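You operate a simulated robot arm through the tools that you are given. There is no shell and no other tool. Be economical: measure what you need, move in short steps, check, and stop when the job is done.

Carry out the task below with a simulated two-armed robot. There is one attempt and no reset: what you move stays moved.

JOB
Put the gold bell on the dark desk mat.

The check looks at the end state, three seconds after you hand in, the way a careful person would. Anything else that was tipped, shoved, dropped, spilled or broken makes it a failure.

ROBOT AND FRAMES
Two 7-joint arms with two-finger parallel grippers on one trunk, on a base that drives. Base frame: it is fixed to the floor where the robot stands at the start and does not move with it; the origin is under the middle of the robot, x ahead of it, y to its left, z up. Readings come in m, degrees, newtons and seconds.
The left shoulder is at the start at [0.07, 0.134, 1.201], the right one opposite. With the tool pointing down near the work surface each hand reaches from about 0.18 to 0.64 m from the robot's upright axis, wherever it stands, measured 20 degrees to its own side. Places, roughly: dark desk mat [-0.6, 3.2, 0.8]. Payload 1.57 kg a hand.
The TCP of each hand is the grasp point between the finger pads, 0.03 m short of the fingertips. In the tool frame z runs along the fingers and y along their closing line. The gripper opens to 0.08 m. The fingers are 0.017 m wide and 0.012 m thick; the gripper's body (0.04 by 0.082 m) begins 0.08 m behind the TCP.
Orientation is told as [roll, pitch, yaw] about the base's x, y, z axes, in that order, counted from this pose: with the fingers straight down and closing along the base's y, the tool's x points along the base's -x, its y along +y and its z along -z.

CONTROLS
- The arms move only by the tool play_rows. It takes "left_motion", "right_motion" or both (then of equal length, played together; a hand with none holds still); each is a list of rows, each an object (a shift or turn left out is 0, a gripper value left out holds the last) with "gripper": the closure, from 0 (fully open) to 1 (shut); "dp": the shift along the base's x, y, z in units of 50 mm (1.0 is 50 mm), a list of three; "turn": the turn, a rotation vector about the base's x, y, z in units of 5 degrees (1.0 is 5 degrees), a list of three. In form: [{"gripper": gripper, "dp": [dx, dy, dz], "turn": [wx, wy, wz]}, ...]. A call has 1 to 20 rows; each row shifts and turns the commanded pose from where the row before left it. A call with a number of a shift or a turn outside -1 to 1 is refused whole. Rows are played at 5 a second. More than 0.05 m and 8.6 degrees between two rows, or a gripper value outside its range, and nothing of the call is played. A pose out of reach is approached as far as the arm can. The call stops where the force on the tool passes 40 N (or 10 N more than at its start, if that is more) or the arm is blocked; 0.2 s more then pass. The fingers move at their own pace (about 0.153 m/s each) and stop on an object; they squeeze with about 25 N. The grip force told is the motor's: it shows also when the fingers shut on nothing. Time passes only in rows, and 0.2 s behind the last, so rows that do not move let the fingers close. The reply holds the time, the measured pose of the TCP, the force on the tool along the base axes, the opening and the grip force, in the units named above and with some noise.
- Cameras (640 x 400 px; columns grow to the right, rows downward): "scene" is now at [0.1344, -0.0101, 1.4246]; the picture's right is [-0.11, -0.99, 0.00], its down [-0.63, 0.07, -0.78] and it looks along [0.77, -0.09, -0.63] (base axes); focal length 269 px, centre (320, 200). "left" rides on the left gripper at [0.072, 0.007, -0.122] in its tool frame; the picture's right is [-0.09, 1.00, 0.00], its down [-0.84, -0.08, -0.54] and it looks along [-0.54, -0.05, 0.84] (tool axes); focal length 238 px, centre (320, 200). "right" rides on the right gripper at [0.072, -0.007, -0.122] in its tool frame; the picture's right is [0.09, 1.00, 0.00], its down [-0.84, 0.08, -0.54] and it looks along [-0.54, 0.05, 0.84] (tool axes); focal length 238 px, centre (320, 200). There is no depth. A picture from a camera that has moved, and an enlarged one, comes with that camera's place and axes in the base frame and with its lens.
- get_image(camera): a new picture of that camera. It takes no simulated time.
- move_column(by): slides the trunk up (or, below 0, down) by that many m; the arms and the scene camera ride with it, the base frame stays. It gives what a move gives, with no picture.
- drive_base(legs): drives the robot by 1 to 6 legs, each [ahead, left, turn to the left] in m, m and degrees, along the robot's own axes; the way and the turn of a leg run together, so that a leg with both is an arc; at most 1.5 m and 180 degrees a leg. The arms and the cameras ride along, it lands a little off, and it stops where it bumps. It gives what a move gives.
- turn_head(pan, tilt): turns the head with the scene camera to pan (to the left, within 86 degrees either way) and tilt (down, from -29 to 69), counted from straight ahead of the robot. It gives what a move gives.
- enlarge(camera, box): a new picture of the part [left, top, right, bottom] of that camera's present view, enlarged. It takes no simulated time.
- sign_off(): hands the job in; it is judged then, once.

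Go step by step. Nothing tells you exact positions but the pictures and the camera data: compare them with the known pose of the tool, close in by small moves and look again before you grip or let go. The budget is 120 turns and 92 pictures, counting those below and the enlarged ones. Unless the task says otherwise, let go and move clear before handing in, and close with one line.

The tools are called after "Emit:" as a command line: name --argument value ..., lists and objects as JSON in quotes. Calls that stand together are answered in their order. play_rows: Moves the arms, as the interface text tells. Its arguments: {"type":"object","properties":{"left_motion":{"type":"array","items":{"type":"object","properties":{"gripper":{"type":"number"},"dp":{"type":"array","items":{"type":"number"}},"turn":{"type":"array","items":{"type":"number"}}}}},"right_motion":{"type":"array","items":{"type":"object","properties":{"gripper":{"type":"number"},"dp":{"type":"array","items":{"type":"number"}},"turn":{"type":"array","items":{"type":"number"}}}}}},"required":[]} The other tools are called the same way: move_column (by) slides the trunk up or down; drive_base (legs) drives the base; turn_head (pan, tilt) turns the head that bears the scene camera; get_image (camera) takes a picture; enlarge (camera, box) takes an enlarged picture of a part of a camera's view; sign_off () hands the job in.

At the start:

```text
clock: 0.0
left_tool_pos: [0.4646, 0.1778, 1.1707]
left_orientation: [0.0, 0.1, 0.0]
left_ft_force: [-0.2, -0.2, 0.5]
left_opening: 0.0798
left_grip_force: 0.0
right_tool_pos: [0.4059, -0.1938, 1.1151]
right_orientation: [0.0, 0.1, 0.0]
right_ft_force: [-0.7, -0.1, 0.5]
right_opening: 0.0798
right_grip_force: 0.0
trunk travel left (down, up): [-0.775, 0.165]
robot x, y, heading: [-0.0009, -0.0007, 0.2]
head pan, tilt: [-6.4, 39.0]
```

scene: 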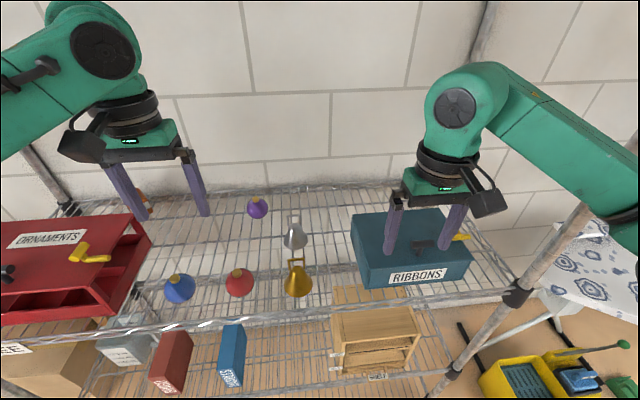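
right: 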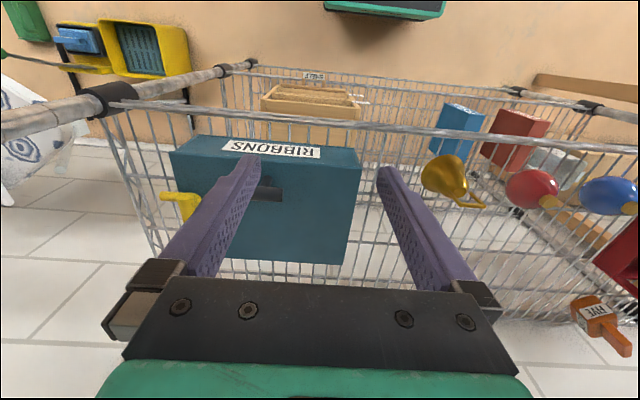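
left: 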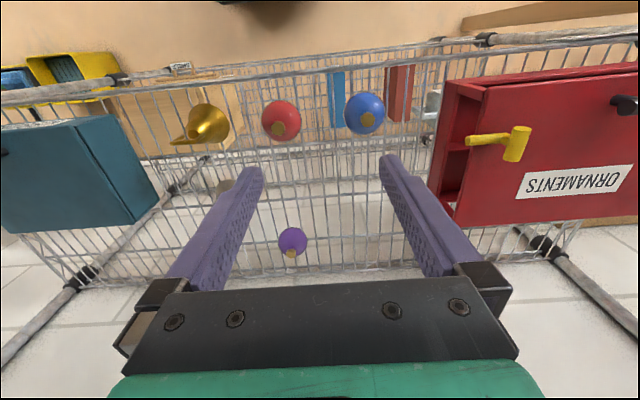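

I see a gold bell on the wire shelf near pixel (297,280), with a silver bell behind it and coloured balls nearby. I'll enlarge the views of it first.

Emit:
enlarge --camera "scene" --box '[220, 180, 380, 320]'

Emit:
enlarge --camera "left" --box '[140, 60, 400, 220]'

```text
2.86 times, centred on (300, 250) of scene
camera zoom: at [0.1344, -0.0101, 1.4246], right [-0.11, -0.99, 0.0], down [-0.63, 0.07, -0.78], along [0.77, -0.09, -0.63], focal length 769 px, centre (377, 57)
```

zoom: 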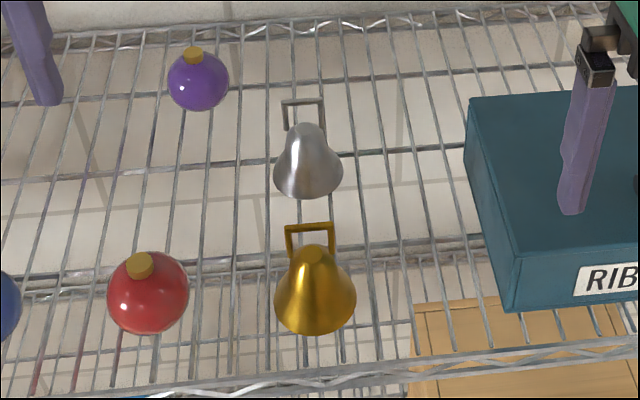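

```text
2.46 times, centred on (270, 140) of left
camera zoom: at [0.393, 0.1862, 1.2917], right [0.09, 1.0, 0.0], down [0.84, -0.08, 0.54], along [0.54, -0.05, -0.84], focal length 587 px, centre (443, 348)
```

zoom: 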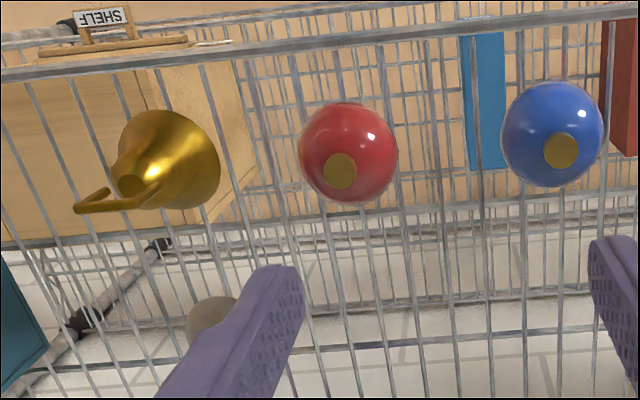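

The bell stands on the wire shelf with its square handle up: top at about [0.483, -0.004, 0.98]. The handle is about 35 mm wide along y. I'll move the right hand above it and look.

Emit:
play_rows --right_motion '[{"gripper": 0, "dp": [0.37, 0.95, 0]}, {"dp": [0.37, 0.95, 0]}, {"dp": [0.37, 0.95, 0]}, {"dp": [0.37, 0.95, 0]}, {}]'

Emit:
get_image --camera "right"

Emit:
get_image --camera "scene"

```text
refused: row 1 steps farther than a row can; nothing moved
```

```text
86 pictures are left
camera right: at [0.3334, -0.2015, 1.2372], right [-0.09, 1.0, 0.0], down [0.84, 0.08, 0.54], along [0.54, 0.05, -0.84], focal length 238 px, centre (320, 200)
```

right: 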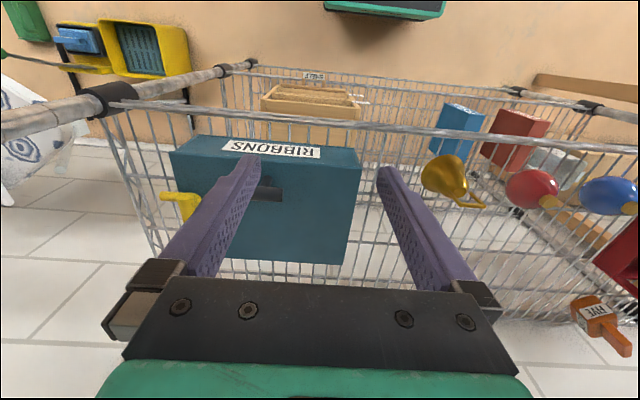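

```text
85 pictures are left
camera scene: at [0.1344, -0.0101, 1.4246], right [-0.11, -0.99, 0.0], down [-0.63, 0.07, -0.78], along [0.77, -0.09, -0.63], focal length 269 px, centre (320, 200)
```

scene: 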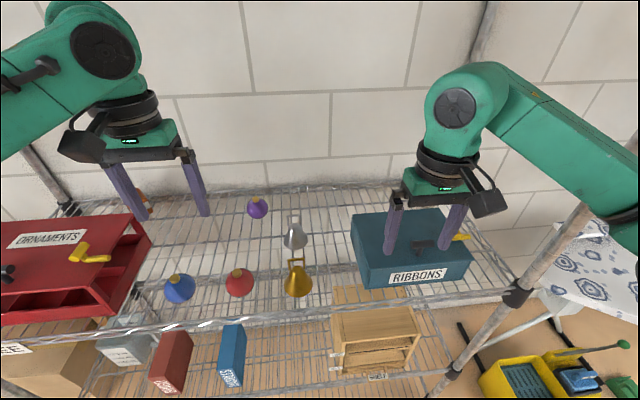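

The step was too long for one row, since the limit is on the whole shift. I'll use shorter rows toward the same spot above the bell.

Emit:
play_rows --right_motion '[{"gripper": 0, "dp": [0.3, 0.76, 0]}, {"dp": [0.3, 0.76, 0]}, {"dp": [0.3, 0.76, 0]}, {"dp": [0.3, 0.76, 0]}, {"dp": [0.3, 0.76, 0]}, {}]'

Emit:
get_image --camera "right"

Emit:
get_image --camera "scene"

```text
clock: 1.4
left_tool_pos: [0.4636, 0.1765, 1.1704]
left_orientation: [0.0, 0.1, 0.0]
left_ft_force: [-0.3, -0.2, 0.3]
left_opening: 0.08
left_grip_force: 0.1
right_tool_pos: [0.4791, -0.0049, 1.112]
right_orientation: [0.2, 0.0, -0.1]
right_ft_force: [-0.5, -0.4, -0.3]
right_opening: 0.08
right_grip_force: 0.0
trunk travel left (down, up): [-0.775, 0.165]
robot x, y, heading: [0.0006, -0.0014, -0.1]
head pan, tilt: [-6.4, 39.0]
```

```text
84 pictures are left
camera right: at [0.4082, -0.0126, 1.2341], right [-0.09, 1.0, 0.0], down [0.84, 0.08, 0.54], along [0.54, 0.05, -0.84], focal length 238 px, centre (320, 200)
```

right: 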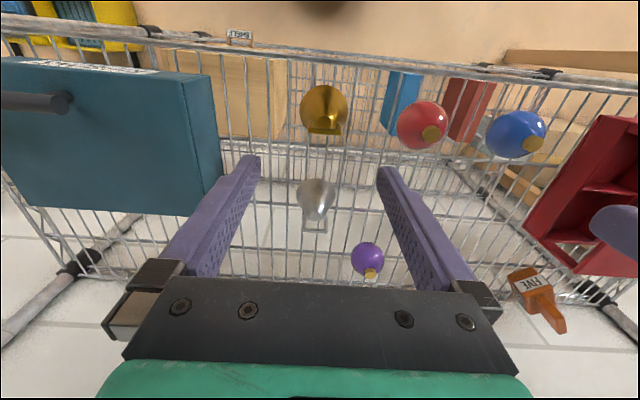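

```text
83 pictures are left
camera scene: at [0.1341, -0.0113, 1.4247], right [-0.11, -0.99, 0.0], down [-0.63, 0.07, -0.78], along [0.77, -0.09, -0.63], focal length 269 px, centre (320, 200)
```

scene: 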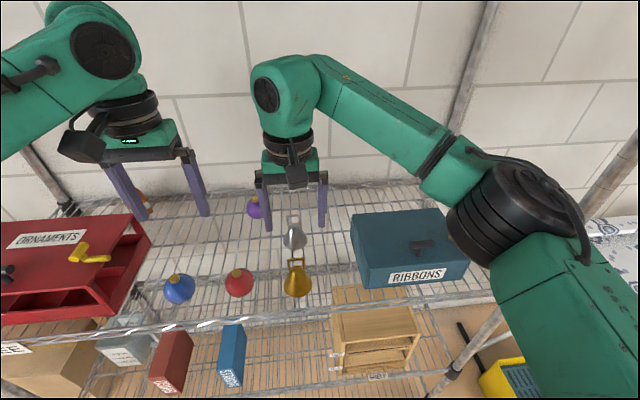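

The handle centre works out at about x 0.483, y 0.001. I'll descend to just above the handle and check.

Emit:
play_rows --right_motion '[{"dp": [0.1, 0.1, -0.4]}, {"dp": [0, 0, -0.5]}, {"dp": [0, 0, -0.5]}, {}]'

Emit:
get_image --camera "right"

Emit:
enlarge --camera "scene" --box '[220, 180, 380, 320]'

```text
clock: 2.4
left_tool_pos: [0.4636, 0.1805, 1.1705]
left_orientation: [0.0, 0.1, 0.0]
left_ft_force: [-0.5, -0.2, 0.4]
left_opening: 0.0799
left_grip_force: 0.0
right_tool_pos: [0.4832, 0.0015, 1.043]
right_orientation: [0.0, 0.0, 0.0]
right_ft_force: [-0.2, 0.0, 0.4]
right_opening: 0.0801
right_grip_force: 0.1
trunk travel left (down, up): [-0.775, 0.165]
robot x, y, heading: [-0.0, -0.0004, -0.1]
head pan, tilt: [-6.4, 39.0]
```

```text
82 pictures are left
camera right: at [0.4118, -0.0055, 1.1645], right [-0.09, 1.0, 0.0], down [0.84, 0.08, 0.54], along [0.54, 0.05, -0.84], focal length 238 px, centre (320, 200)
```

right: 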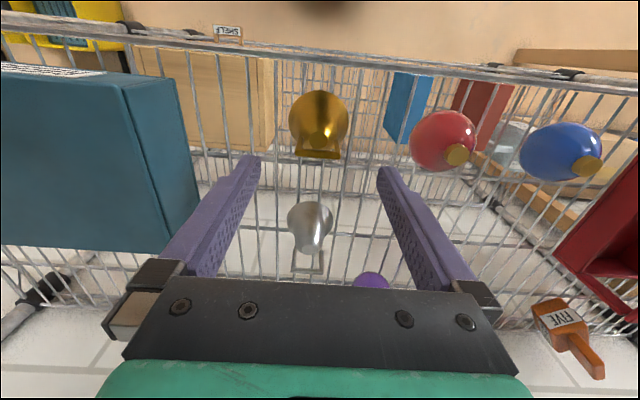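

```text
2.86 times, centred on (300, 250) of scene
camera zoom: at [0.1345, -0.0094, 1.4246], right [-0.11, -0.99, 0.0], down [-0.63, 0.07, -0.78], along [0.77, -0.09, -0.63], focal length 769 px, centre (377, 57)
```

zoom: 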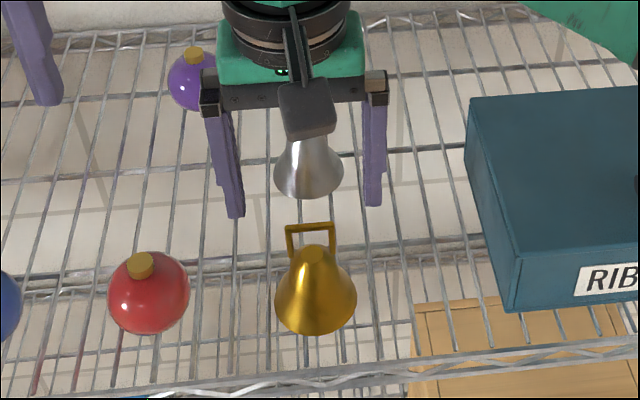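

The handle top is at about z 0.987 and centred between the fingers. I'll lower the TCP to about 0.988 so the tips span the handle, then close.

Emit:
play_rows --right_motion '[{"dp": [0.02, -0.02, -0.4]}, {"dp": [0, 0, -0.4]}, {"dp": [0, 0, -0.3]}, {}]'

Emit:
enlarge --camera "scene" --box '[220, 180, 380, 320]'

Emit:
get_image --camera "right"

```text
clock: 3.4
left_tool_pos: [0.4645, 0.178, 1.1713]
left_orientation: [-0.2, 0.2, 0.0]
left_ft_force: [0.2, 0.7, -0.4]
left_opening: 0.0799
left_grip_force: 0.1
right_tool_pos: [0.4856, 0.0002, 0.9891]
right_orientation: [-0.1, 0.0, -0.2]
right_ft_force: [0.3, 1.0, 0.0]
right_opening: 0.0803
right_grip_force: 0.2
trunk travel left (down, up): [-0.775, 0.165]
robot x, y, heading: [0.0004, -0.0006, -0.2]
head pan, tilt: [-6.4, 39.0]
```

```text
2.86 times, centred on (300, 250) of scene
camera zoom: at [0.1345, -0.0101, 1.4246], right [-0.11, -0.99, 0.0], down [-0.63, 0.07, -0.78], along [0.77, -0.09, -0.63], focal length 769 px, centre (377, 57)
```

zoom: 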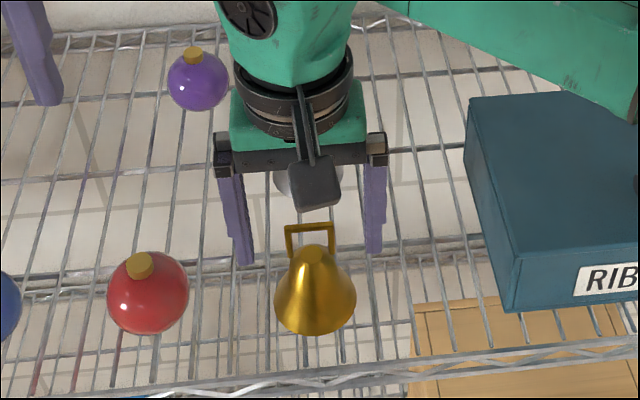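

```text
79 pictures are left
camera right: at [0.4131, -0.0066, 1.1106], right [-0.09, 1.0, 0.0], down [0.84, 0.08, 0.54], along [0.54, 0.05, -0.84], focal length 238 px, centre (320, 200)
```

right: 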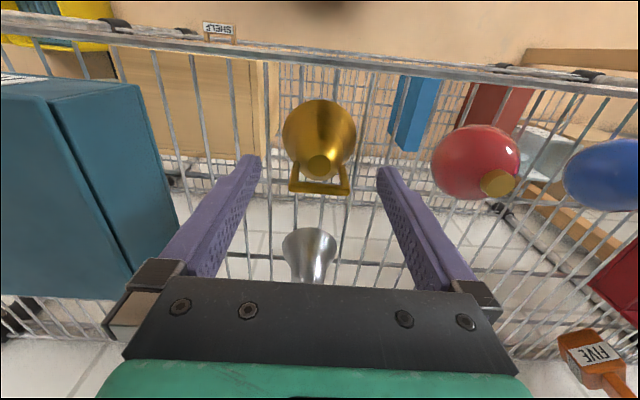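

The handle lies on the closing line between the pads. I'll close now.

Emit:
play_rows --right_motion '[{"gripper": 0.4}, {"gripper": 0.7}, {"gripper": 1}, {}, {}]'

Emit:
get_image --camera "right"

Emit:
enlarge --camera "scene" --box '[220, 180, 380, 320]'

```text
clock: 4.6
left_tool_pos: [0.4654, 0.1774, 1.1715]
left_orientation: [-0.1, 0.1, 0.0]
left_ft_force: [-0.8, 0.6, 0.1]
left_opening: 0.0801
left_grip_force: 0.0
right_tool_pos: [0.485, -0.0002, 0.9899]
right_orientation: [0.1, 0.0, -0.1]
right_ft_force: [0.4, 0.3, -0.2]
right_opening: 0.0348
right_grip_force: 14.0
trunk travel left (down, up): [-0.775, 0.165]
robot x, y, heading: [0.0005, 0.0019, 0.3]
head pan, tilt: [-6.4, 39.0]
```

```text
78 pictures are left
camera right: at [0.4131, -0.0065, 1.1108], right [-0.09, 1.0, 0.0], down [0.84, 0.08, 0.54], along [0.54, 0.05, -0.84], focal length 238 px, centre (320, 200)
```

right: 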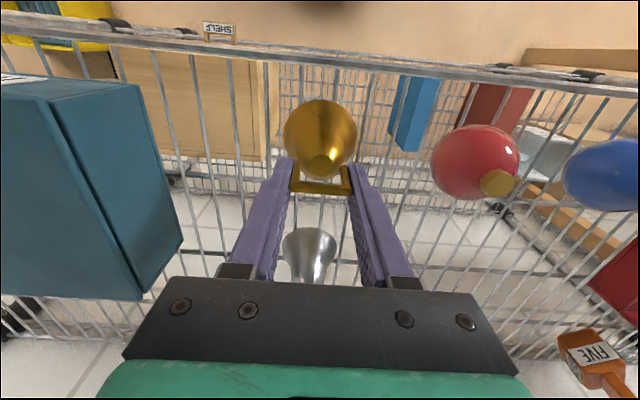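

```text
2.86 times, centred on (300, 250) of scene
camera zoom: at [0.1345, -0.01, 1.4246], right [-0.11, -0.99, 0.0], down [-0.63, 0.07, -0.78], along [0.77, -0.09, -0.63], focal length 769 px, centre (377, 57)
```

zoom: 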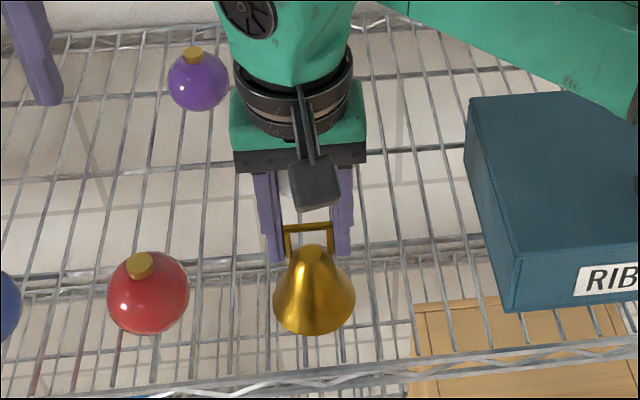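

The grip holds at 35 mm, which matches the handle. I'll lift gently and check that the bell comes along.

Emit:
play_rows --right_motion '[{"dp": [0, 0, 0.4]}, {"dp": [0, 0, 0.6]}, {"dp": [0, 0, 0.6]}, {"dp": [0, 0, 0.6]}, {"dp": [0, 0, 0.8]}, {}]'

Emit:
get_image --camera "right"

Emit:
turn_head --pan 80 --tilt 25

Emit:
get_image --camera "scene"

```text
clock: 6.0
left_tool_pos: [0.4643, 0.1771, 1.171]
left_orientation: [-0.1, 0.0, 0.0]
left_ft_force: [0.0, 0.1, -0.4]
left_opening: 0.0801
left_grip_force: 0.1
right_tool_pos: [0.4886, 0.0029, 1.1409]
right_orientation: [0.0, -0.1, -0.1]
right_ft_force: [-0.8, 1.0, -0.6]
right_opening: 0.0002
right_grip_force: 21.5
trunk travel left (down, up): [-0.775, 0.165]
robot x, y, heading: [0.0011, 0.0018, -0.3]
head pan, tilt: [-6.4, 39.0]
```

```text
76 pictures are left
camera right: at [0.4165, -0.0036, 1.2624], right [-0.09, 1.0, 0.0], down [0.84, 0.08, 0.54], along [0.54, 0.05, -0.84], focal length 238 px, centre (320, 200)
```

right: 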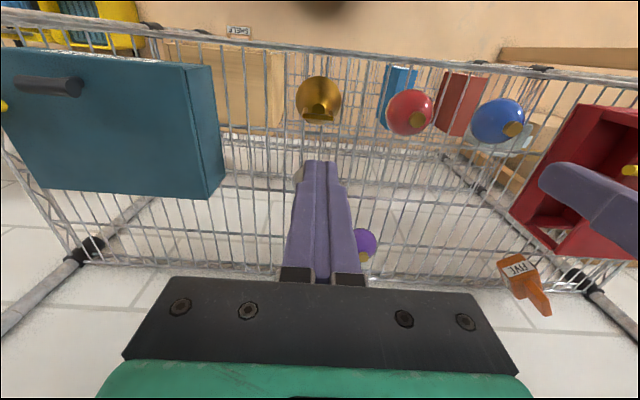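

```text
clock: 7.6
left_tool_pos: [0.4638, 0.1777, 1.1714]
left_orientation: [0.0, 0.1, -0.1]
left_ft_force: [0.1, 0.0, -1.3]
left_opening: 0.0801
left_grip_force: 0.1
right_tool_pos: [0.4887, 0.0043, 1.1395]
right_orientation: [0.0, 0.0, 0.0]
right_ft_force: [0.9, -0.2, -0.6]
right_opening: 0.0001
right_grip_force: 21.8
trunk travel left (down, up): [-0.775, 0.165]
robot x, y, heading: [-0.0003, 0.0026, -0.0]
head pan, tilt: [80.0, 25.0]
```

```text
75 pictures are left
camera scene: at [0.0653, 0.0902, 1.4464], right [0.98, -0.17, 0.0], down [-0.07, -0.42, -0.91], along [0.16, 0.89, -0.42], focal length 269 px, centre (320, 200)
```

scene: 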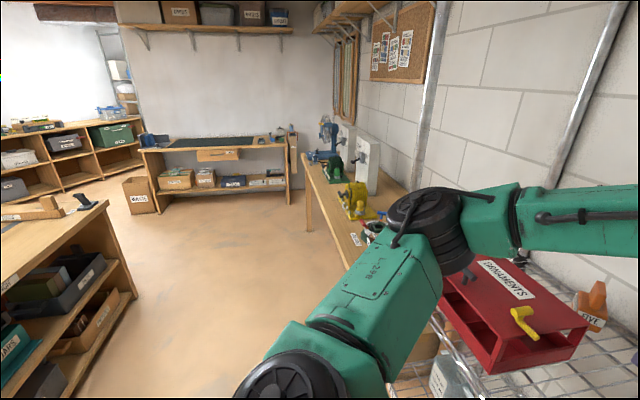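

The fingers slipped off the handle, and the bell stayed standing on the shelf. I'll look closely at the bell's state and the handle shape.

Emit:
turn_head --pan -6.4 --tilt 39

Emit:
enlarge --camera "right" --box '[270, 60, 370, 140]'

Emit:
enlarge --camera "scene" --box '[260, 220, 340, 310]'

Emit:
enlarge --camera "left" --box '[160, 80, 260, 160]'

```text
clock: 9.2
left_tool_pos: [0.4641, 0.1784, 1.1712]
left_orientation: [-0.1, 0.1, 0.0]
left_ft_force: [0.4, -0.6, 0.7]
left_opening: 0.0801
left_grip_force: 0.1
right_tool_pos: [0.4887, 0.0037, 1.1393]
right_orientation: [-0.1, -0.1, -0.1]
right_ft_force: [-0.8, 0.5, 0.6]
right_opening: 0.0001
right_grip_force: 21.3
trunk travel left (down, up): [-0.775, 0.165]
robot x, y, heading: [-0.0004, 0.0, 0.1]
head pan, tilt: [-6.4, 39.0]
```

```text
5.00 times, centred on (320, 100) of right
camera zoom: at [0.4164, -0.0035, 1.2621], right [-0.09, 1.0, 0.0], down [0.84, 0.08, 0.54], along [0.54, 0.05, -0.84], focal length 1192 px, centre (320, 700)
```

zoom: 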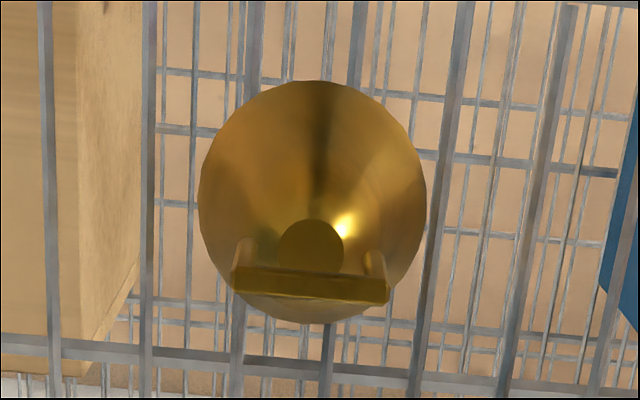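

```text
4.44 times, centred on (300, 265) of scene
camera zoom: at [0.1344, -0.01, 1.4246], right [-0.11, -0.99, 0.0], down [-0.63, 0.07, -0.78], along [0.77, -0.09, -0.63], focal length 1197 px, centre (409, -89)
```

zoom: 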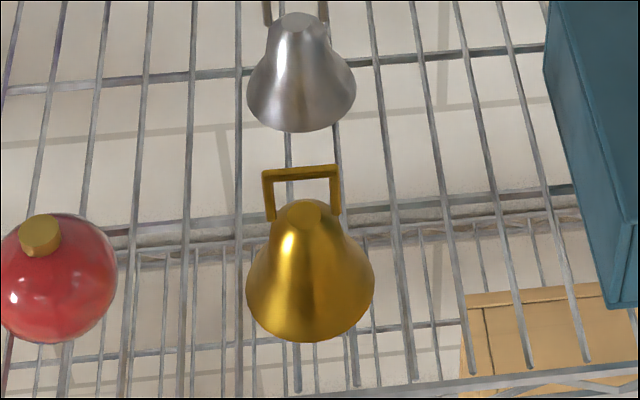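

```text
5.00 times, centred on (210, 120) of left
camera zoom: at [0.393, 0.1863, 1.2917], right [0.09, 1.0, 0.0], down [0.84, -0.08, 0.54], along [0.54, -0.05, -0.84], focal length 1192 px, centre (870, 600)
```

zoom: 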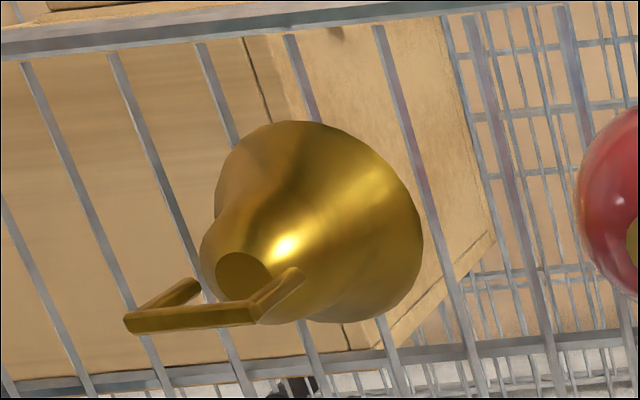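

The bell is upright and hasn't moved, and its handle is a tall loop about 24 mm wide and 32 mm high inside. I'll retry with a deeper grip and full squeeze, lifting only a few millimetres to test for slip.

Emit:
play_rows --right_motion '[{"gripper": 0, "dp": [-0.06, -0.06, 0]}, {"dp": [0, 0, -0.6]}, {"dp": [0, 0, -0.8]}, {"dp": [0, 0, -0.8]}, {"dp": [0, 0, -0.8]}, {"dp": [0, 0, -0.14]}, {}, {"gripper": 0.5}, {"gripper": 1}, {}, {}, {}, {}, {}]'

Emit:
play_rows --right_motion '[{"dp": [0, 0, 0.05]}, {"dp": [0, 0, 0.05]}, {}]'

Emit:
enlarge --camera "scene" --box '[260, 220, 340, 310]'

```text
clock: 12.2
left_tool_pos: [0.4652, 0.1782, 1.1689]
left_orientation: [-0.1, 0.2, 0.0]
left_ft_force: [-0.3, -1.1, 0.6]
left_opening: 0.08
left_grip_force: 0.0
right_tool_pos: [0.4835, -0.0024, 0.9846]
right_orientation: [0.0, 0.0, 0.1]
right_ft_force: [0.1, -0.4, -1.0]
right_opening: 0.0347
right_grip_force: 14.3
trunk travel left (down, up): [-0.775, 0.165]
robot x, y, heading: [0.0007, 0.0014, -0.1]
head pan, tilt: [-6.4, 39.0]
```

```text
clock: 13.0
left_tool_pos: [0.4633, 0.1779, 1.1719]
left_orientation: [0.1, 0.0, 0.0]
left_ft_force: [0.0, 0.2, 0.7]
left_opening: 0.0799
left_grip_force: 0.0
right_tool_pos: [0.4833, -0.0029, 0.989]
right_orientation: [0.0, 0.0, 0.0]
right_ft_force: [-1.0, 0.0, -1.1]
right_opening: 0.0346
right_grip_force: 14.0
trunk travel left (down, up): [-0.775, 0.165]
robot x, y, heading: [-0.0029, 0.0003, 0.1]
head pan, tilt: [-6.4, 39.0]
```

```text
4.44 times, centred on (300, 265) of scene
camera zoom: at [0.1346, -0.0101, 1.4246], right [-0.11, -0.99, 0.0], down [-0.63, 0.07, -0.78], along [0.77, -0.09, -0.63], focal length 1197 px, centre (409, -89)
```

zoom: 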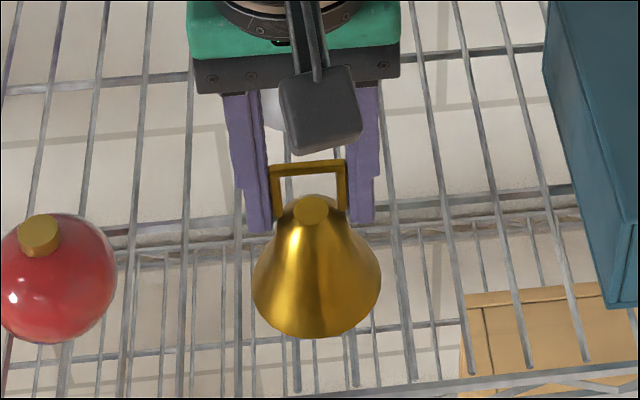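

The bell seems to have risen a little with the fingers. I'll lift another 5 mm slowly and compare.

Emit:
play_rows --right_motion '[{"dp": [0, 0, 0.05]}, {"dp": [0, 0, 0.05]}, {}]'

Emit:
enlarge --camera "scene" --box '[260, 220, 340, 310]'

```text
clock: 13.8
left_tool_pos: [0.4646, 0.1781, 1.1711]
left_orientation: [-0.1, 0.1, 0.0]
left_ft_force: [-0.2, -0.7, 0.3]
left_opening: 0.0801
left_grip_force: 0.0
right_tool_pos: [0.4846, -0.0019, 0.9934]
right_orientation: [0.0, 0.0, -0.1]
right_ft_force: [0.4, 0.3, -0.2]
right_opening: 0.0347
right_grip_force: 13.5
trunk travel left (down, up): [-0.775, 0.165]
robot x, y, heading: [0.003, 0.0009, -0.2]
head pan, tilt: [-6.4, 39.0]
```

```text
4.44 times, centred on (300, 265) of scene
camera zoom: at [0.1345, -0.0101, 1.4246], right [-0.11, -0.99, 0.0], down [-0.63, 0.07, -0.78], along [0.77, -0.09, -0.63], focal length 1197 px, centre (409, -89)
```

zoom: 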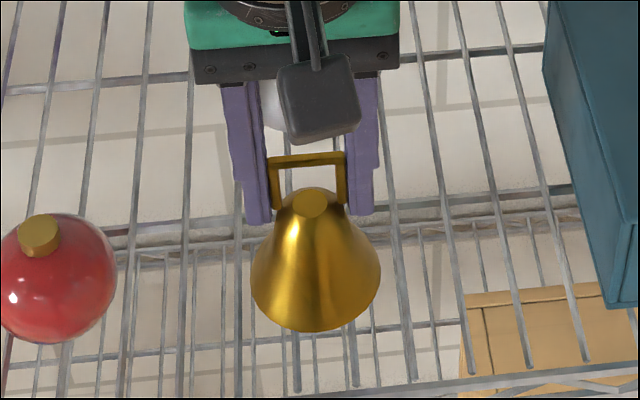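

The bell now follows the fingers. I'll hold still for a couple of seconds to check for creeping slip.

Emit:
play_rows --right_motion '[{}, {}, {}, {}, {}, {}, {}, {}, {}, {}]'

Emit:
enlarge --camera "scene" --box '[260, 220, 340, 310]'

```text
clock: 16.0
left_tool_pos: [0.4651, 0.1781, 1.1707]
left_orientation: [-0.1, 0.0, -0.1]
left_ft_force: [-0.7, 0.3, 0.1]
left_opening: 0.0801
left_grip_force: 0.1
right_tool_pos: [0.4837, -0.0032, 0.9941]
right_orientation: [0.0, 0.0, 0.0]
right_ft_force: [0.3, 0.0, -1.1]
right_opening: 0.0345
right_grip_force: 14.1
trunk travel left (down, up): [-0.775, 0.165]
robot x, y, heading: [-0.0001, 0.0043, 0.1]
head pan, tilt: [-6.4, 39.0]
```

```text
4.44 times, centred on (300, 265) of scene
camera zoom: at [0.1345, -0.0101, 1.4246], right [-0.11, -0.99, 0.0], down [-0.63, 0.07, -0.78], along [0.77, -0.09, -0.63], focal length 1197 px, centre (409, -89)
```

zoom: 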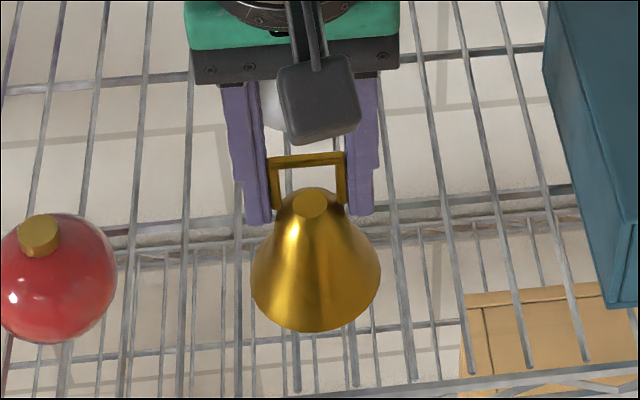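

There is no creep, so gentle motion holds. I'll lift slowly in small rows and check again.

Emit:
play_rows --right_motion '[{"gripper": 1, "dp": [0, 0, 0.05]}, {"dp": [0, 0, 0.1]}, {"dp": [0, 0, 0.1]}, {"dp": [0, 0, 0.1]}, {"dp": [0, 0, 0.1]}, {"dp": [0, 0, 0.1]}, {"dp": [0, 0, 0.05]}, {}]'

Emit:
enlarge --camera "scene" --box '[260, 200, 340, 290]'

```text
clock: 17.8
left_tool_pos: [0.4649, 0.1776, 1.1712]
left_orientation: [-0.1, 0.0, 0.1]
left_ft_force: [0.2, 0.0, 0.4]
left_opening: 0.0802
left_grip_force: 0.0
right_tool_pos: [0.4854, -0.0027, 1.0228]
right_orientation: [0.1, 0.0, -0.1]
right_ft_force: [-0.2, 0.9, 0.2]
right_opening: 0.0348
right_grip_force: 14.4
trunk travel left (down, up): [-0.775, 0.165]
robot x, y, heading: [-0.0009, -0.0035, -0.1]
head pan, tilt: [-6.4, 39.0]
```

```text
4.44 times, centred on (300, 245) of scene
camera zoom: at [0.1346, -0.0101, 1.4246], right [-0.11, -0.99, 0.0], down [-0.63, 0.07, -0.78], along [0.77, -0.09, -0.63], focal length 1197 px, centre (409, 0)
```

zoom: 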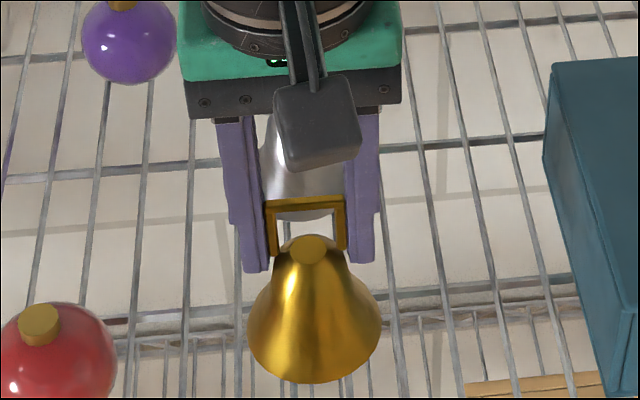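

No slip. I'll continue the slow lift, pulling back slightly, then survey the route.

Emit:
play_rows --right_motion '[{"dp": [0, 0, 0.06]}, {"dp": [0, 0, 0.12]}, {"dp": [0, 0, 0.18]}, {"dp": [0, 0, 0.2]}, {"dp": [0, 0, 0.2]}, {"dp": [0, 0, 0.2]}, {"dp": [0, 0, 0.2]}, {"dp": [0, 0, 0.2]}, {"dp": [0, 0, 0.2]}, {"dp": [0, 0, 0.2]}, {"dp": [0, 0, 0.2]}, {"dp": [0, 0, 0.2]}, {"dp": [0, 0, 0.15]}, {"dp": [0, 0, 0.1]}, {"dp": [0, 0, 0.05]}, {}]'

Emit:
get_image --camera "right"

Emit:
turn_head --pan 86 --tilt 30

Emit:
get_image --camera "scene"

```text
clock: 21.2
left_tool_pos: [0.4645, 0.1781, 1.1712]
left_orientation: [-0.2, 0.1, 0.0]
left_ft_force: [0.1, 0.0, 0.0]
left_opening: 0.0802
left_grip_force: 0.1
right_tool_pos: [0.4842, -0.0026, 1.1459]
right_orientation: [0.0, 0.0, 0.0]
right_ft_force: [0.4, -0.4, -0.4]
right_opening: 0.0347
right_grip_force: 14.0
trunk travel left (down, up): [-0.775, 0.165]
robot x, y, heading: [-0.0011, -0.0008, 0.0]
head pan, tilt: [-6.4, 39.0]
```

```text
67 pictures are left
camera right: at [0.4116, -0.0103, 1.2676], right [-0.09, 1.0, 0.0], down [0.84, 0.08, 0.54], along [0.54, 0.05, -0.84], focal length 238 px, centre (320, 200)
```

right: 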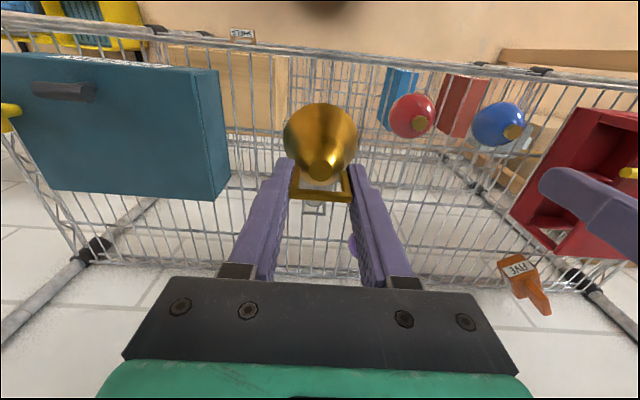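

```text
clock: 22.9
left_tool_pos: [0.4646, 0.1787, 1.1712]
left_orientation: [-0.1, 0.2, -0.1]
left_ft_force: [0.4, 0.8, -0.3]
left_opening: 0.08
left_grip_force: 0.1
right_tool_pos: [0.4832, -0.0046, 1.147]
right_orientation: [-0.1, -0.1, 0.0]
right_ft_force: [0.0, 0.3, 0.0]
right_opening: 0.0346
right_grip_force: 13.4
trunk travel left (down, up): [-0.775, 0.165]
robot x, y, heading: [0.002, 0.0013, 0.2]
head pan, tilt: [85.9, 30.0]
```

```text
66 pictures are left
camera scene: at [0.0559, 0.0897, 1.4385], right [1.0, -0.07, 0.0], down [-0.04, -0.5, -0.87], along [0.06, 0.86, -0.5], focal length 269 px, centre (320, 200)
```

scene: 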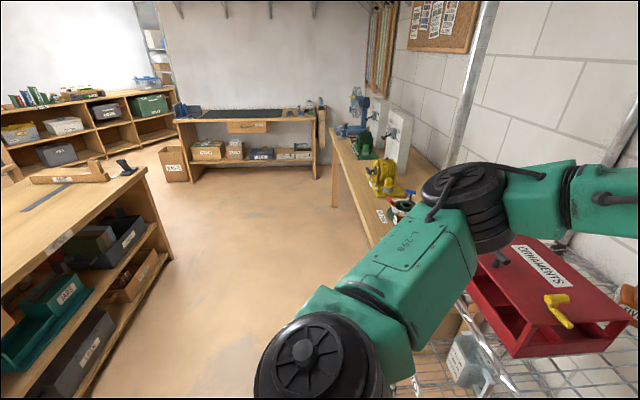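

The grip is steady. The mat bench is ahead to the left at roughly y 2.8–3.2, with a corridor between the left bench (x < -0.6) and the right bench (x > 0.29). I'll raise both hands a bit and pull the bell in before turning.

Emit:
play_rows --right_motion '[{"dp": [-0.05, -0.02, 0.08]}, {"dp": [-0.1, -0.04, 0.12]}, {"dp": [-0.15, -0.05, 0.15]}, {"dp": [-0.15, -0.05, 0.15]}, {"dp": [-0.15, -0.05, 0.15]}, {"dp": [-0.15, -0.05, 0.15]}, {"dp": [-0.15, -0.05, 0.15]}, {"dp": [-0.15, -0.05, 0.15]}, {"dp": [-0.15, -0.05, 0.15]}, {"dp": [-0.15, -0.05, 0.15]}, {"dp": [-0.15, -0.05, 0.15]}, {"dp": [-0.1, -0.04, 0.1]}, {"dp": [-0.05, 0, 0.05]}, {}]' --left_motion '[{"dp": [-0.05, 0, 0.08]}, {"dp": [-0.1, 0, 0.12]}, {"dp": [-0.15, 0, 0.15]}, {"dp": [-0.15, 0, 0.15]}, {"dp": [-0.15, 0, 0.15]}, {"dp": [-0.15, 0, 0.15]}, {"dp": [-0.15, 0, 0.15]}, {"dp": [-0.15, 0, 0.15]}, {"dp": [-0.15, 0, 0.15]}, {"dp": [-0.15, 0, 0.15]}, {"dp": [-0.15, 0, 0.15]}, {"dp": [-0.1, 0, 0.1]}, {"dp": [-0.05, 0, 0.05]}, {}]'

Emit:
get_image --camera "right"

Emit:
get_image --camera "left"

```text
clock: 25.9
left_tool_pos: [0.3817, 0.1783, 1.2558]
left_orientation: [-0.1, 0.1, -0.1]
left_ft_force: [0.2, 0.1, -0.5]
left_opening: 0.0799
left_grip_force: 0.0
right_tool_pos: [0.4014, -0.0318, 1.2311]
right_orientation: [0.0, -0.1, 0.0]
right_ft_force: [-0.6, 0.3, -0.9]
right_opening: 0.0344
right_grip_force: 13.8
trunk travel left (down, up): [-0.775, 0.165]
robot x, y, heading: [0.0009, 0.0001, -0.1]
head pan, tilt: [85.9, 30.0]
```

```text
65 pictures are left
camera right: at [0.3294, -0.0379, 1.3534], right [-0.09, 1.0, 0.0], down [0.84, 0.08, 0.54], along [0.54, 0.05, -0.84], focal length 238 px, centre (320, 200)
```

right: 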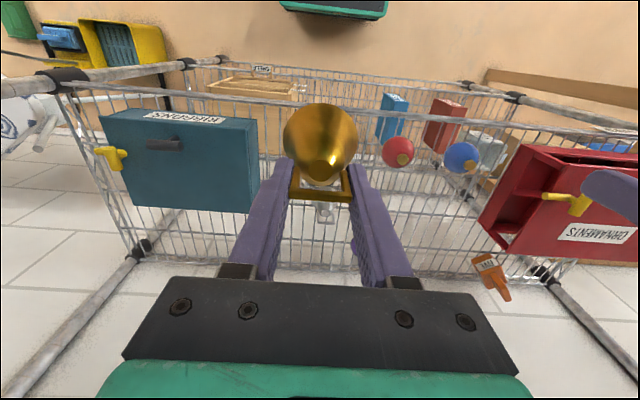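

```text
64 pictures are left
camera left: at [0.3102, 0.1862, 1.3767], right [0.09, 1.0, 0.0], down [0.84, -0.08, 0.54], along [0.54, -0.05, -0.84], focal length 238 px, centre (320, 200)
```

left: 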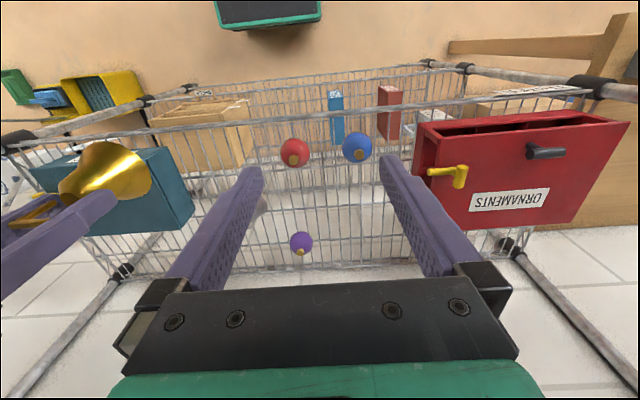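

The bell is well clear. There are tall shelf posts, but the nearest is about 0.78 m out, beyond my sweep. I'll turn 45° left first and check the grip.

Emit:
drive_base --legs '[[0, 0, 45]]'

Emit:
get_image --camera "right"

Emit:
turn_head --pan 45 --tilt 35

Emit:
get_image --camera "scene"

```text
clock: 28.3
left_tool_pos: [0.1475, 0.395, 1.2549]
left_orientation: [-0.1, 0.1, 44.5]
left_ft_force: [0.0, 0.4, -0.7]
left_opening: 0.0798
left_grip_force: 0.1
right_tool_pos: [0.3066, 0.2603, 1.2314]
right_orientation: [0.0, 0.0, 44.5]
right_ft_force: [0.8, 0.4, -0.9]
right_opening: 0.0345
right_grip_force: 14.0
trunk travel left (down, up): [-0.775, 0.165]
robot x, y, heading: [0.0, 0.0024, 44.3]
head pan, tilt: [85.9, 30.0]
```

```text
63 pictures are left
camera right: at [0.2612, 0.2037, 1.3534], right [-0.76, 0.65, 0.0], down [0.54, 0.64, 0.54], along [0.35, 0.41, -0.84], focal length 238 px, centre (320, 200)
```

right: 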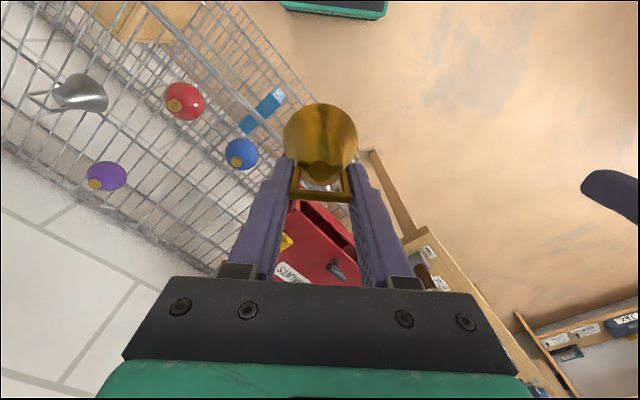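

```text
clock: 29.4
left_tool_pos: [0.1477, 0.3955, 1.2564]
left_orientation: [-0.1, 0.1, 44.4]
left_ft_force: [0.0, 0.0, 0.7]
left_opening: 0.08
left_grip_force: 0.1
right_tool_pos: [0.3067, 0.2593, 1.2307]
right_orientation: [0.0, 0.0, 44.5]
right_ft_force: [0.6, -0.1, -0.1]
right_opening: 0.0344
right_grip_force: 14.2
trunk travel left (down, up): [-0.775, 0.165]
robot x, y, heading: [-0.001, 0.0003, 44.3]
head pan, tilt: [45.0, 35.0]
```

```text
62 pictures are left
camera scene: at [0.0355, 0.1227, 1.4307], right [1.0, -0.01, 0.0], down [0.0, -0.57, -0.82], along [0.01, 0.82, -0.57], focal length 269 px, centre (320, 200)
```

scene: 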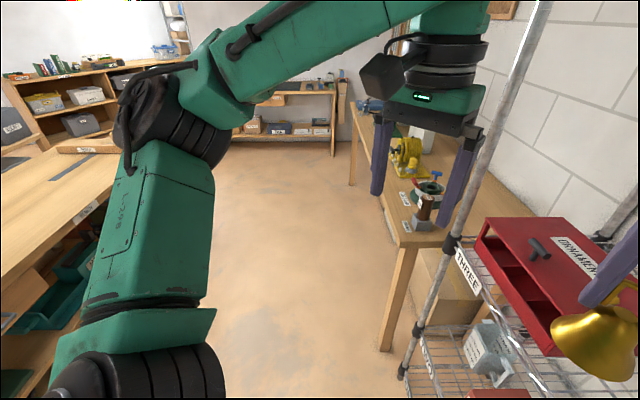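

The grip is unaffected. I'll finish the turn to face +y.

Emit:
drive_base --legs '[[0, 0, 45.7]]'

Emit:
turn_head --pan 0 --tilt 35

Emit:
get_image --camera "scene"

Emit:
turn_head --pan 60 --tilt 45

Emit:
get_image --camera "scene"

```text
clock: 31.8
left_tool_pos: [-0.1723, 0.3851, 1.2561]
left_orientation: [-0.1, 0.0, 89.0]
left_ft_force: [0.1, 0.9, 0.1]
left_opening: 0.08
left_grip_force: 0.0
right_tool_pos: [0.0378, 0.4006, 1.2316]
right_orientation: [-0.1, 0.0, 89.0]
right_ft_force: [0.3, -0.7, -0.7]
right_opening: 0.0348
right_grip_force: 14.0
trunk travel left (down, up): [-0.775, 0.165]
robot x, y, heading: [0.0004, -0.0001, 89.0]
head pan, tilt: [45.0, 35.0]
```

```text
clock: 33.0
left_tool_pos: [-0.1709, 0.3843, 1.2554]
left_orientation: [-0.1, 0.1, 89.0]
left_ft_force: [0.4, 0.1, 0.4]
left_opening: 0.0799
left_grip_force: 0.0
right_tool_pos: [0.0372, 0.3993, 1.2316]
right_orientation: [0.0, -0.1, 88.9]
right_ft_force: [0.2, -0.5, -0.1]
right_opening: 0.0347
right_grip_force: 13.8
trunk travel left (down, up): [-0.775, 0.165]
robot x, y, heading: [0.0033, -0.0004, 88.9]
head pan, tilt: [0.0, 35.0]
```

```text
61 pictures are left
camera scene: at [0.0014, 0.1377, 1.4307], right [1.0, -0.02, 0.0], down [-0.01, -0.57, -0.82], along [0.01, 0.82, -0.57], focal length 269 px, centre (320, 200)
```

scene: 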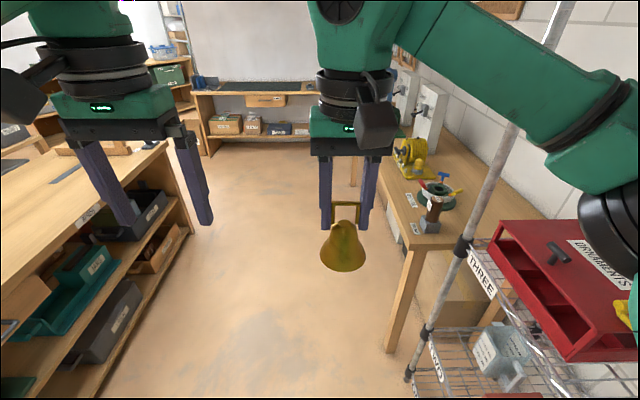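

```text
clock: 34.3
left_tool_pos: [-0.1711, 0.3846, 1.2566]
left_orientation: [-0.1, 0.1, 88.9]
left_ft_force: [0.6, 0.2, 0.6]
left_opening: 0.0799
left_grip_force: 0.0
right_tool_pos: [0.0365, 0.4008, 1.2321]
right_orientation: [0.0, 0.0, 89.0]
right_ft_force: [0.3, -0.4, -0.4]
right_opening: 0.0348
right_grip_force: 13.6
trunk travel left (down, up): [-0.775, 0.165]
robot x, y, heading: [-0.0027, 0.0016, 89.0]
head pan, tilt: [60.0, 45.0]
```

```text
60 pictures are left
camera scene: at [-0.0698, 0.0916, 1.4159], right [0.52, 0.86, 0.0], down [0.61, -0.36, -0.71], along [-0.61, 0.36, -0.71], focal length 269 px, centre (320, 200)
```

scene: 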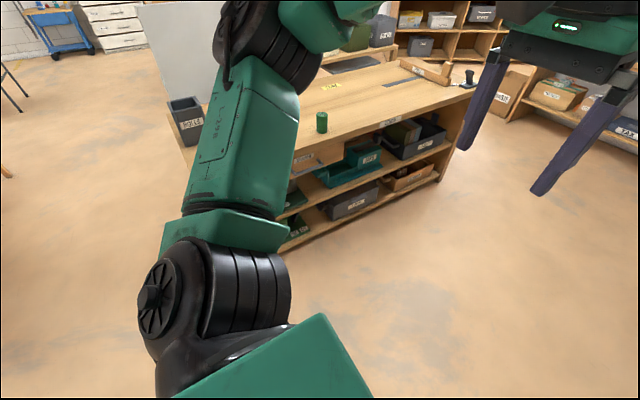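

The corridor's centre is about x = -0.18. I'll strafe left 0.2 m to clear the post, then go ahead 0.9 m and look again.

Emit:
drive_base --legs '[[0, 0.2, 1], [0.9, 0, 0]]'

Emit:
turn_head --pan 5 --tilt 28

Emit:
get_image --camera "scene"

```text
clock: 40.2
left_tool_pos: [-0.3641, 1.2889, 1.2559]
left_orientation: [0.0, 0.1, 88.8]
left_ft_force: [0.1, 0.2, 0.2]
left_opening: 0.0798
left_grip_force: 0.1
right_tool_pos: [-0.1557, 1.305, 1.2311]
right_orientation: [-0.1, -0.1, 88.8]
right_ft_force: [-0.7, -0.2, -1.6]
right_opening: 0.0349
right_grip_force: 14.3
trunk travel left (down, up): [-0.775, 0.165]
robot x, y, heading: [-0.1933, 0.908, 88.9]
head pan, tilt: [60.0, 45.0]
```

```text
clock: 41.5
left_tool_pos: [-0.3643, 1.2905, 1.2534]
left_orientation: [-0.1, 0.0, 88.8]
left_ft_force: [0.3, -0.7, -0.6]
left_opening: 0.0797
left_grip_force: 0.1
right_tool_pos: [-0.1552, 1.3052, 1.2319]
right_orientation: [0.0, 0.1, 88.7]
right_ft_force: [-0.8, -0.2, -1.0]
right_opening: 0.0349
right_grip_force: 13.3
trunk travel left (down, up): [-0.775, 0.165]
robot x, y, heading: [-0.1943, 0.9047, 88.7]
head pan, tilt: [5.0, 28.0]
```

```text
59 pictures are left
camera scene: at [-0.2008, 1.0458, 1.4416], right [1.0, 0.07, 0.0], down [0.03, -0.47, -0.88], along [-0.06, 0.88, -0.47], focal length 269 px, centre (320, 200)
```

scene: 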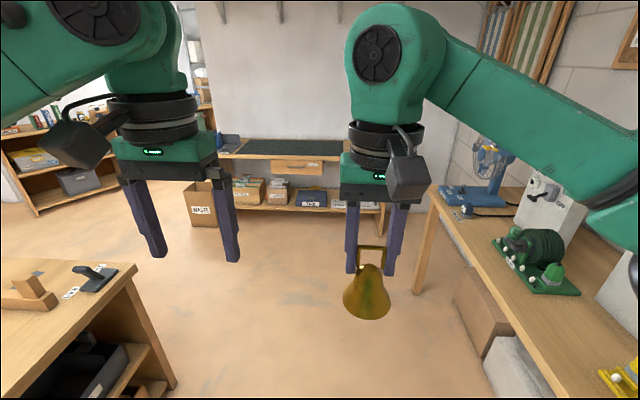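

The bell is still held. The mat spans roughly x -0.95..-0.17, y 2.85..3.3. I'll check the grip closely, then drive on.

Emit:
get_image --camera "right"

Emit:
drive_base --legs '[[1.1, 0, 1.2], [0, 0.32, 0]]'

Emit:
turn_head --pan 0 --tilt 35

Emit:
get_image --camera "scene"

Emit:
get_image --camera "right"

```text
58 pictures are left
camera right: at [-0.1506, 1.2329, 1.3534], right [-1.0, -0.07, 0.0], down [-0.06, 0.84, 0.54], along [-0.04, 0.54, -0.84], focal length 238 px, centre (320, 200)
```

right: 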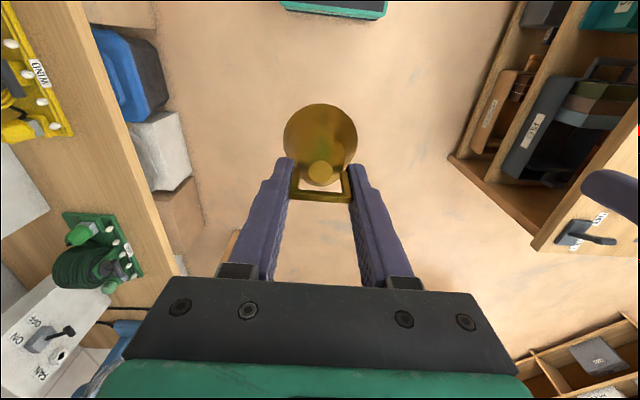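

```text
clock: 48.8
left_tool_pos: [-0.6562, 2.3838, 1.2567]
left_orientation: [0.0, 0.1, 88.0]
left_ft_force: [-0.4, 0.3, -0.5]
left_opening: 0.0801
left_grip_force: 0.1
right_tool_pos: [-0.447, 2.3977, 1.2309]
right_orientation: [0.1, 0.0, 88.1]
right_ft_force: [0.2, 0.3, -1.1]
right_opening: 0.0346
right_grip_force: 14.2
trunk travel left (down, up): [-0.775, 0.165]
robot x, y, heading: [-0.4945, 1.9973, 88.2]
head pan, tilt: [5.0, 28.0]
```

```text
clock: 49.5
left_tool_pos: [-0.6587, 2.3841, 1.2552]
left_orientation: [-0.2, 0.2, 88.0]
left_ft_force: [0.0, 0.2, 0.7]
left_opening: 0.0801
left_grip_force: 0.0
right_tool_pos: [-0.4491, 2.3968, 1.2317]
right_orientation: [-0.1, 0.0, 88.0]
right_ft_force: [0.1, -0.5, 0.3]
right_opening: 0.035
right_grip_force: 13.5
trunk travel left (down, up): [-0.775, 0.165]
robot x, y, heading: [-0.4965, 1.9944, 87.8]
head pan, tilt: [0.0, 35.0]
```

```text
57 pictures are left
camera scene: at [-0.49, 2.1349, 1.4307], right [1.0, -0.03, 0.0], down [-0.02, -0.57, -0.82], along [0.03, 0.82, -0.57], focal length 269 px, centre (320, 200)
```

scene: 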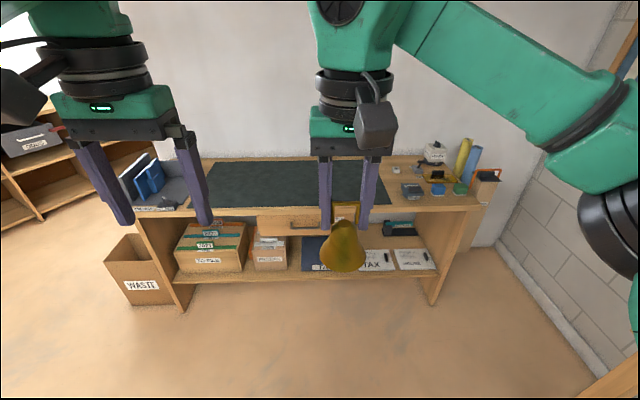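

```text
56 pictures are left
camera right: at [-0.445, 2.3244, 1.3534], right [-1.0, -0.06, 0.0], down [-0.05, 0.84, 0.54], along [-0.03, 0.54, -0.84], focal length 238 px, centre (320, 200)
```

right: 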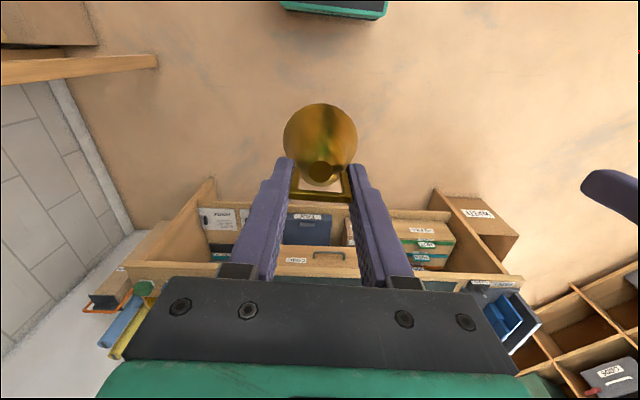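

The mat's front edge is at y ≈ 3.0, centre about (-0.57, 3.2), and the bell is firmly held. I'll drive ahead 0.58 m.

Emit:
drive_base --legs '[[0.58, 0, 2]]'

Emit:
turn_head --pan 0 --tilt 45

Emit:
get_image --camera "scene"

Emit:
get_image --camera "right"

```text
clock: 52.8
left_tool_pos: [-0.6657, 2.9639, 1.2566]
left_orientation: [-0.1, 0.1, 90.3]
left_ft_force: [0.0, 0.4, -0.7]
left_opening: 0.0799
left_grip_force: 0.0
right_tool_pos: [-0.4569, 2.9843, 1.2314]
right_orientation: [0.0, -0.1, 90.3]
right_ft_force: [-0.3, -0.5, -0.7]
right_opening: 0.0345
right_grip_force: 14.2
trunk travel left (down, up): [-0.775, 0.165]
robot x, y, heading: [-0.4831, 2.5826, 90.4]
head pan, tilt: [0.0, 35.0]
```

```text
clock: 53.5
left_tool_pos: [-0.6646, 2.9646, 1.256]
left_orientation: [-0.1, 0.1, 90.3]
left_ft_force: [0.1, 0.0, 0.1]
left_opening: 0.0801
left_grip_force: 0.0
right_tool_pos: [-0.4563, 2.9859, 1.2313]
right_orientation: [0.0, 0.0, 90.3]
right_ft_force: [-0.6, -0.5, -0.4]
right_opening: 0.0347
right_grip_force: 14.2
trunk travel left (down, up): [-0.775, 0.165]
robot x, y, heading: [-0.4845, 2.5845, 90.2]
head pan, tilt: [0.0, 45.0]
```

```text
55 pictures are left
camera scene: at [-0.4871, 2.7156, 1.4159], right [1.0, 0.01, 0.0], down [0.0, -0.71, -0.71], along [0.0, 0.71, -0.71], focal length 269 px, centre (320, 200)
```

scene: 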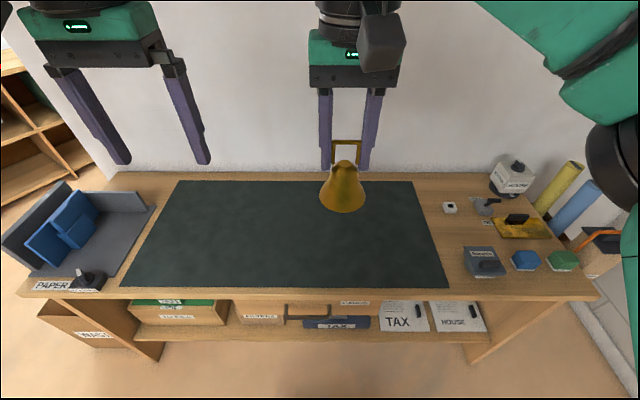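

```text
54 pictures are left
camera right: at [-0.4499, 2.9134, 1.3534], right [-1.0, -0.1, 0.0], down [-0.08, 0.84, 0.54], along [-0.05, 0.54, -0.84], focal length 238 px, centre (320, 200)
```

right: 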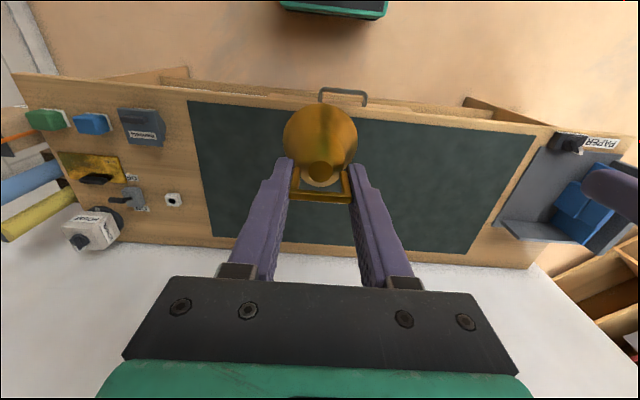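

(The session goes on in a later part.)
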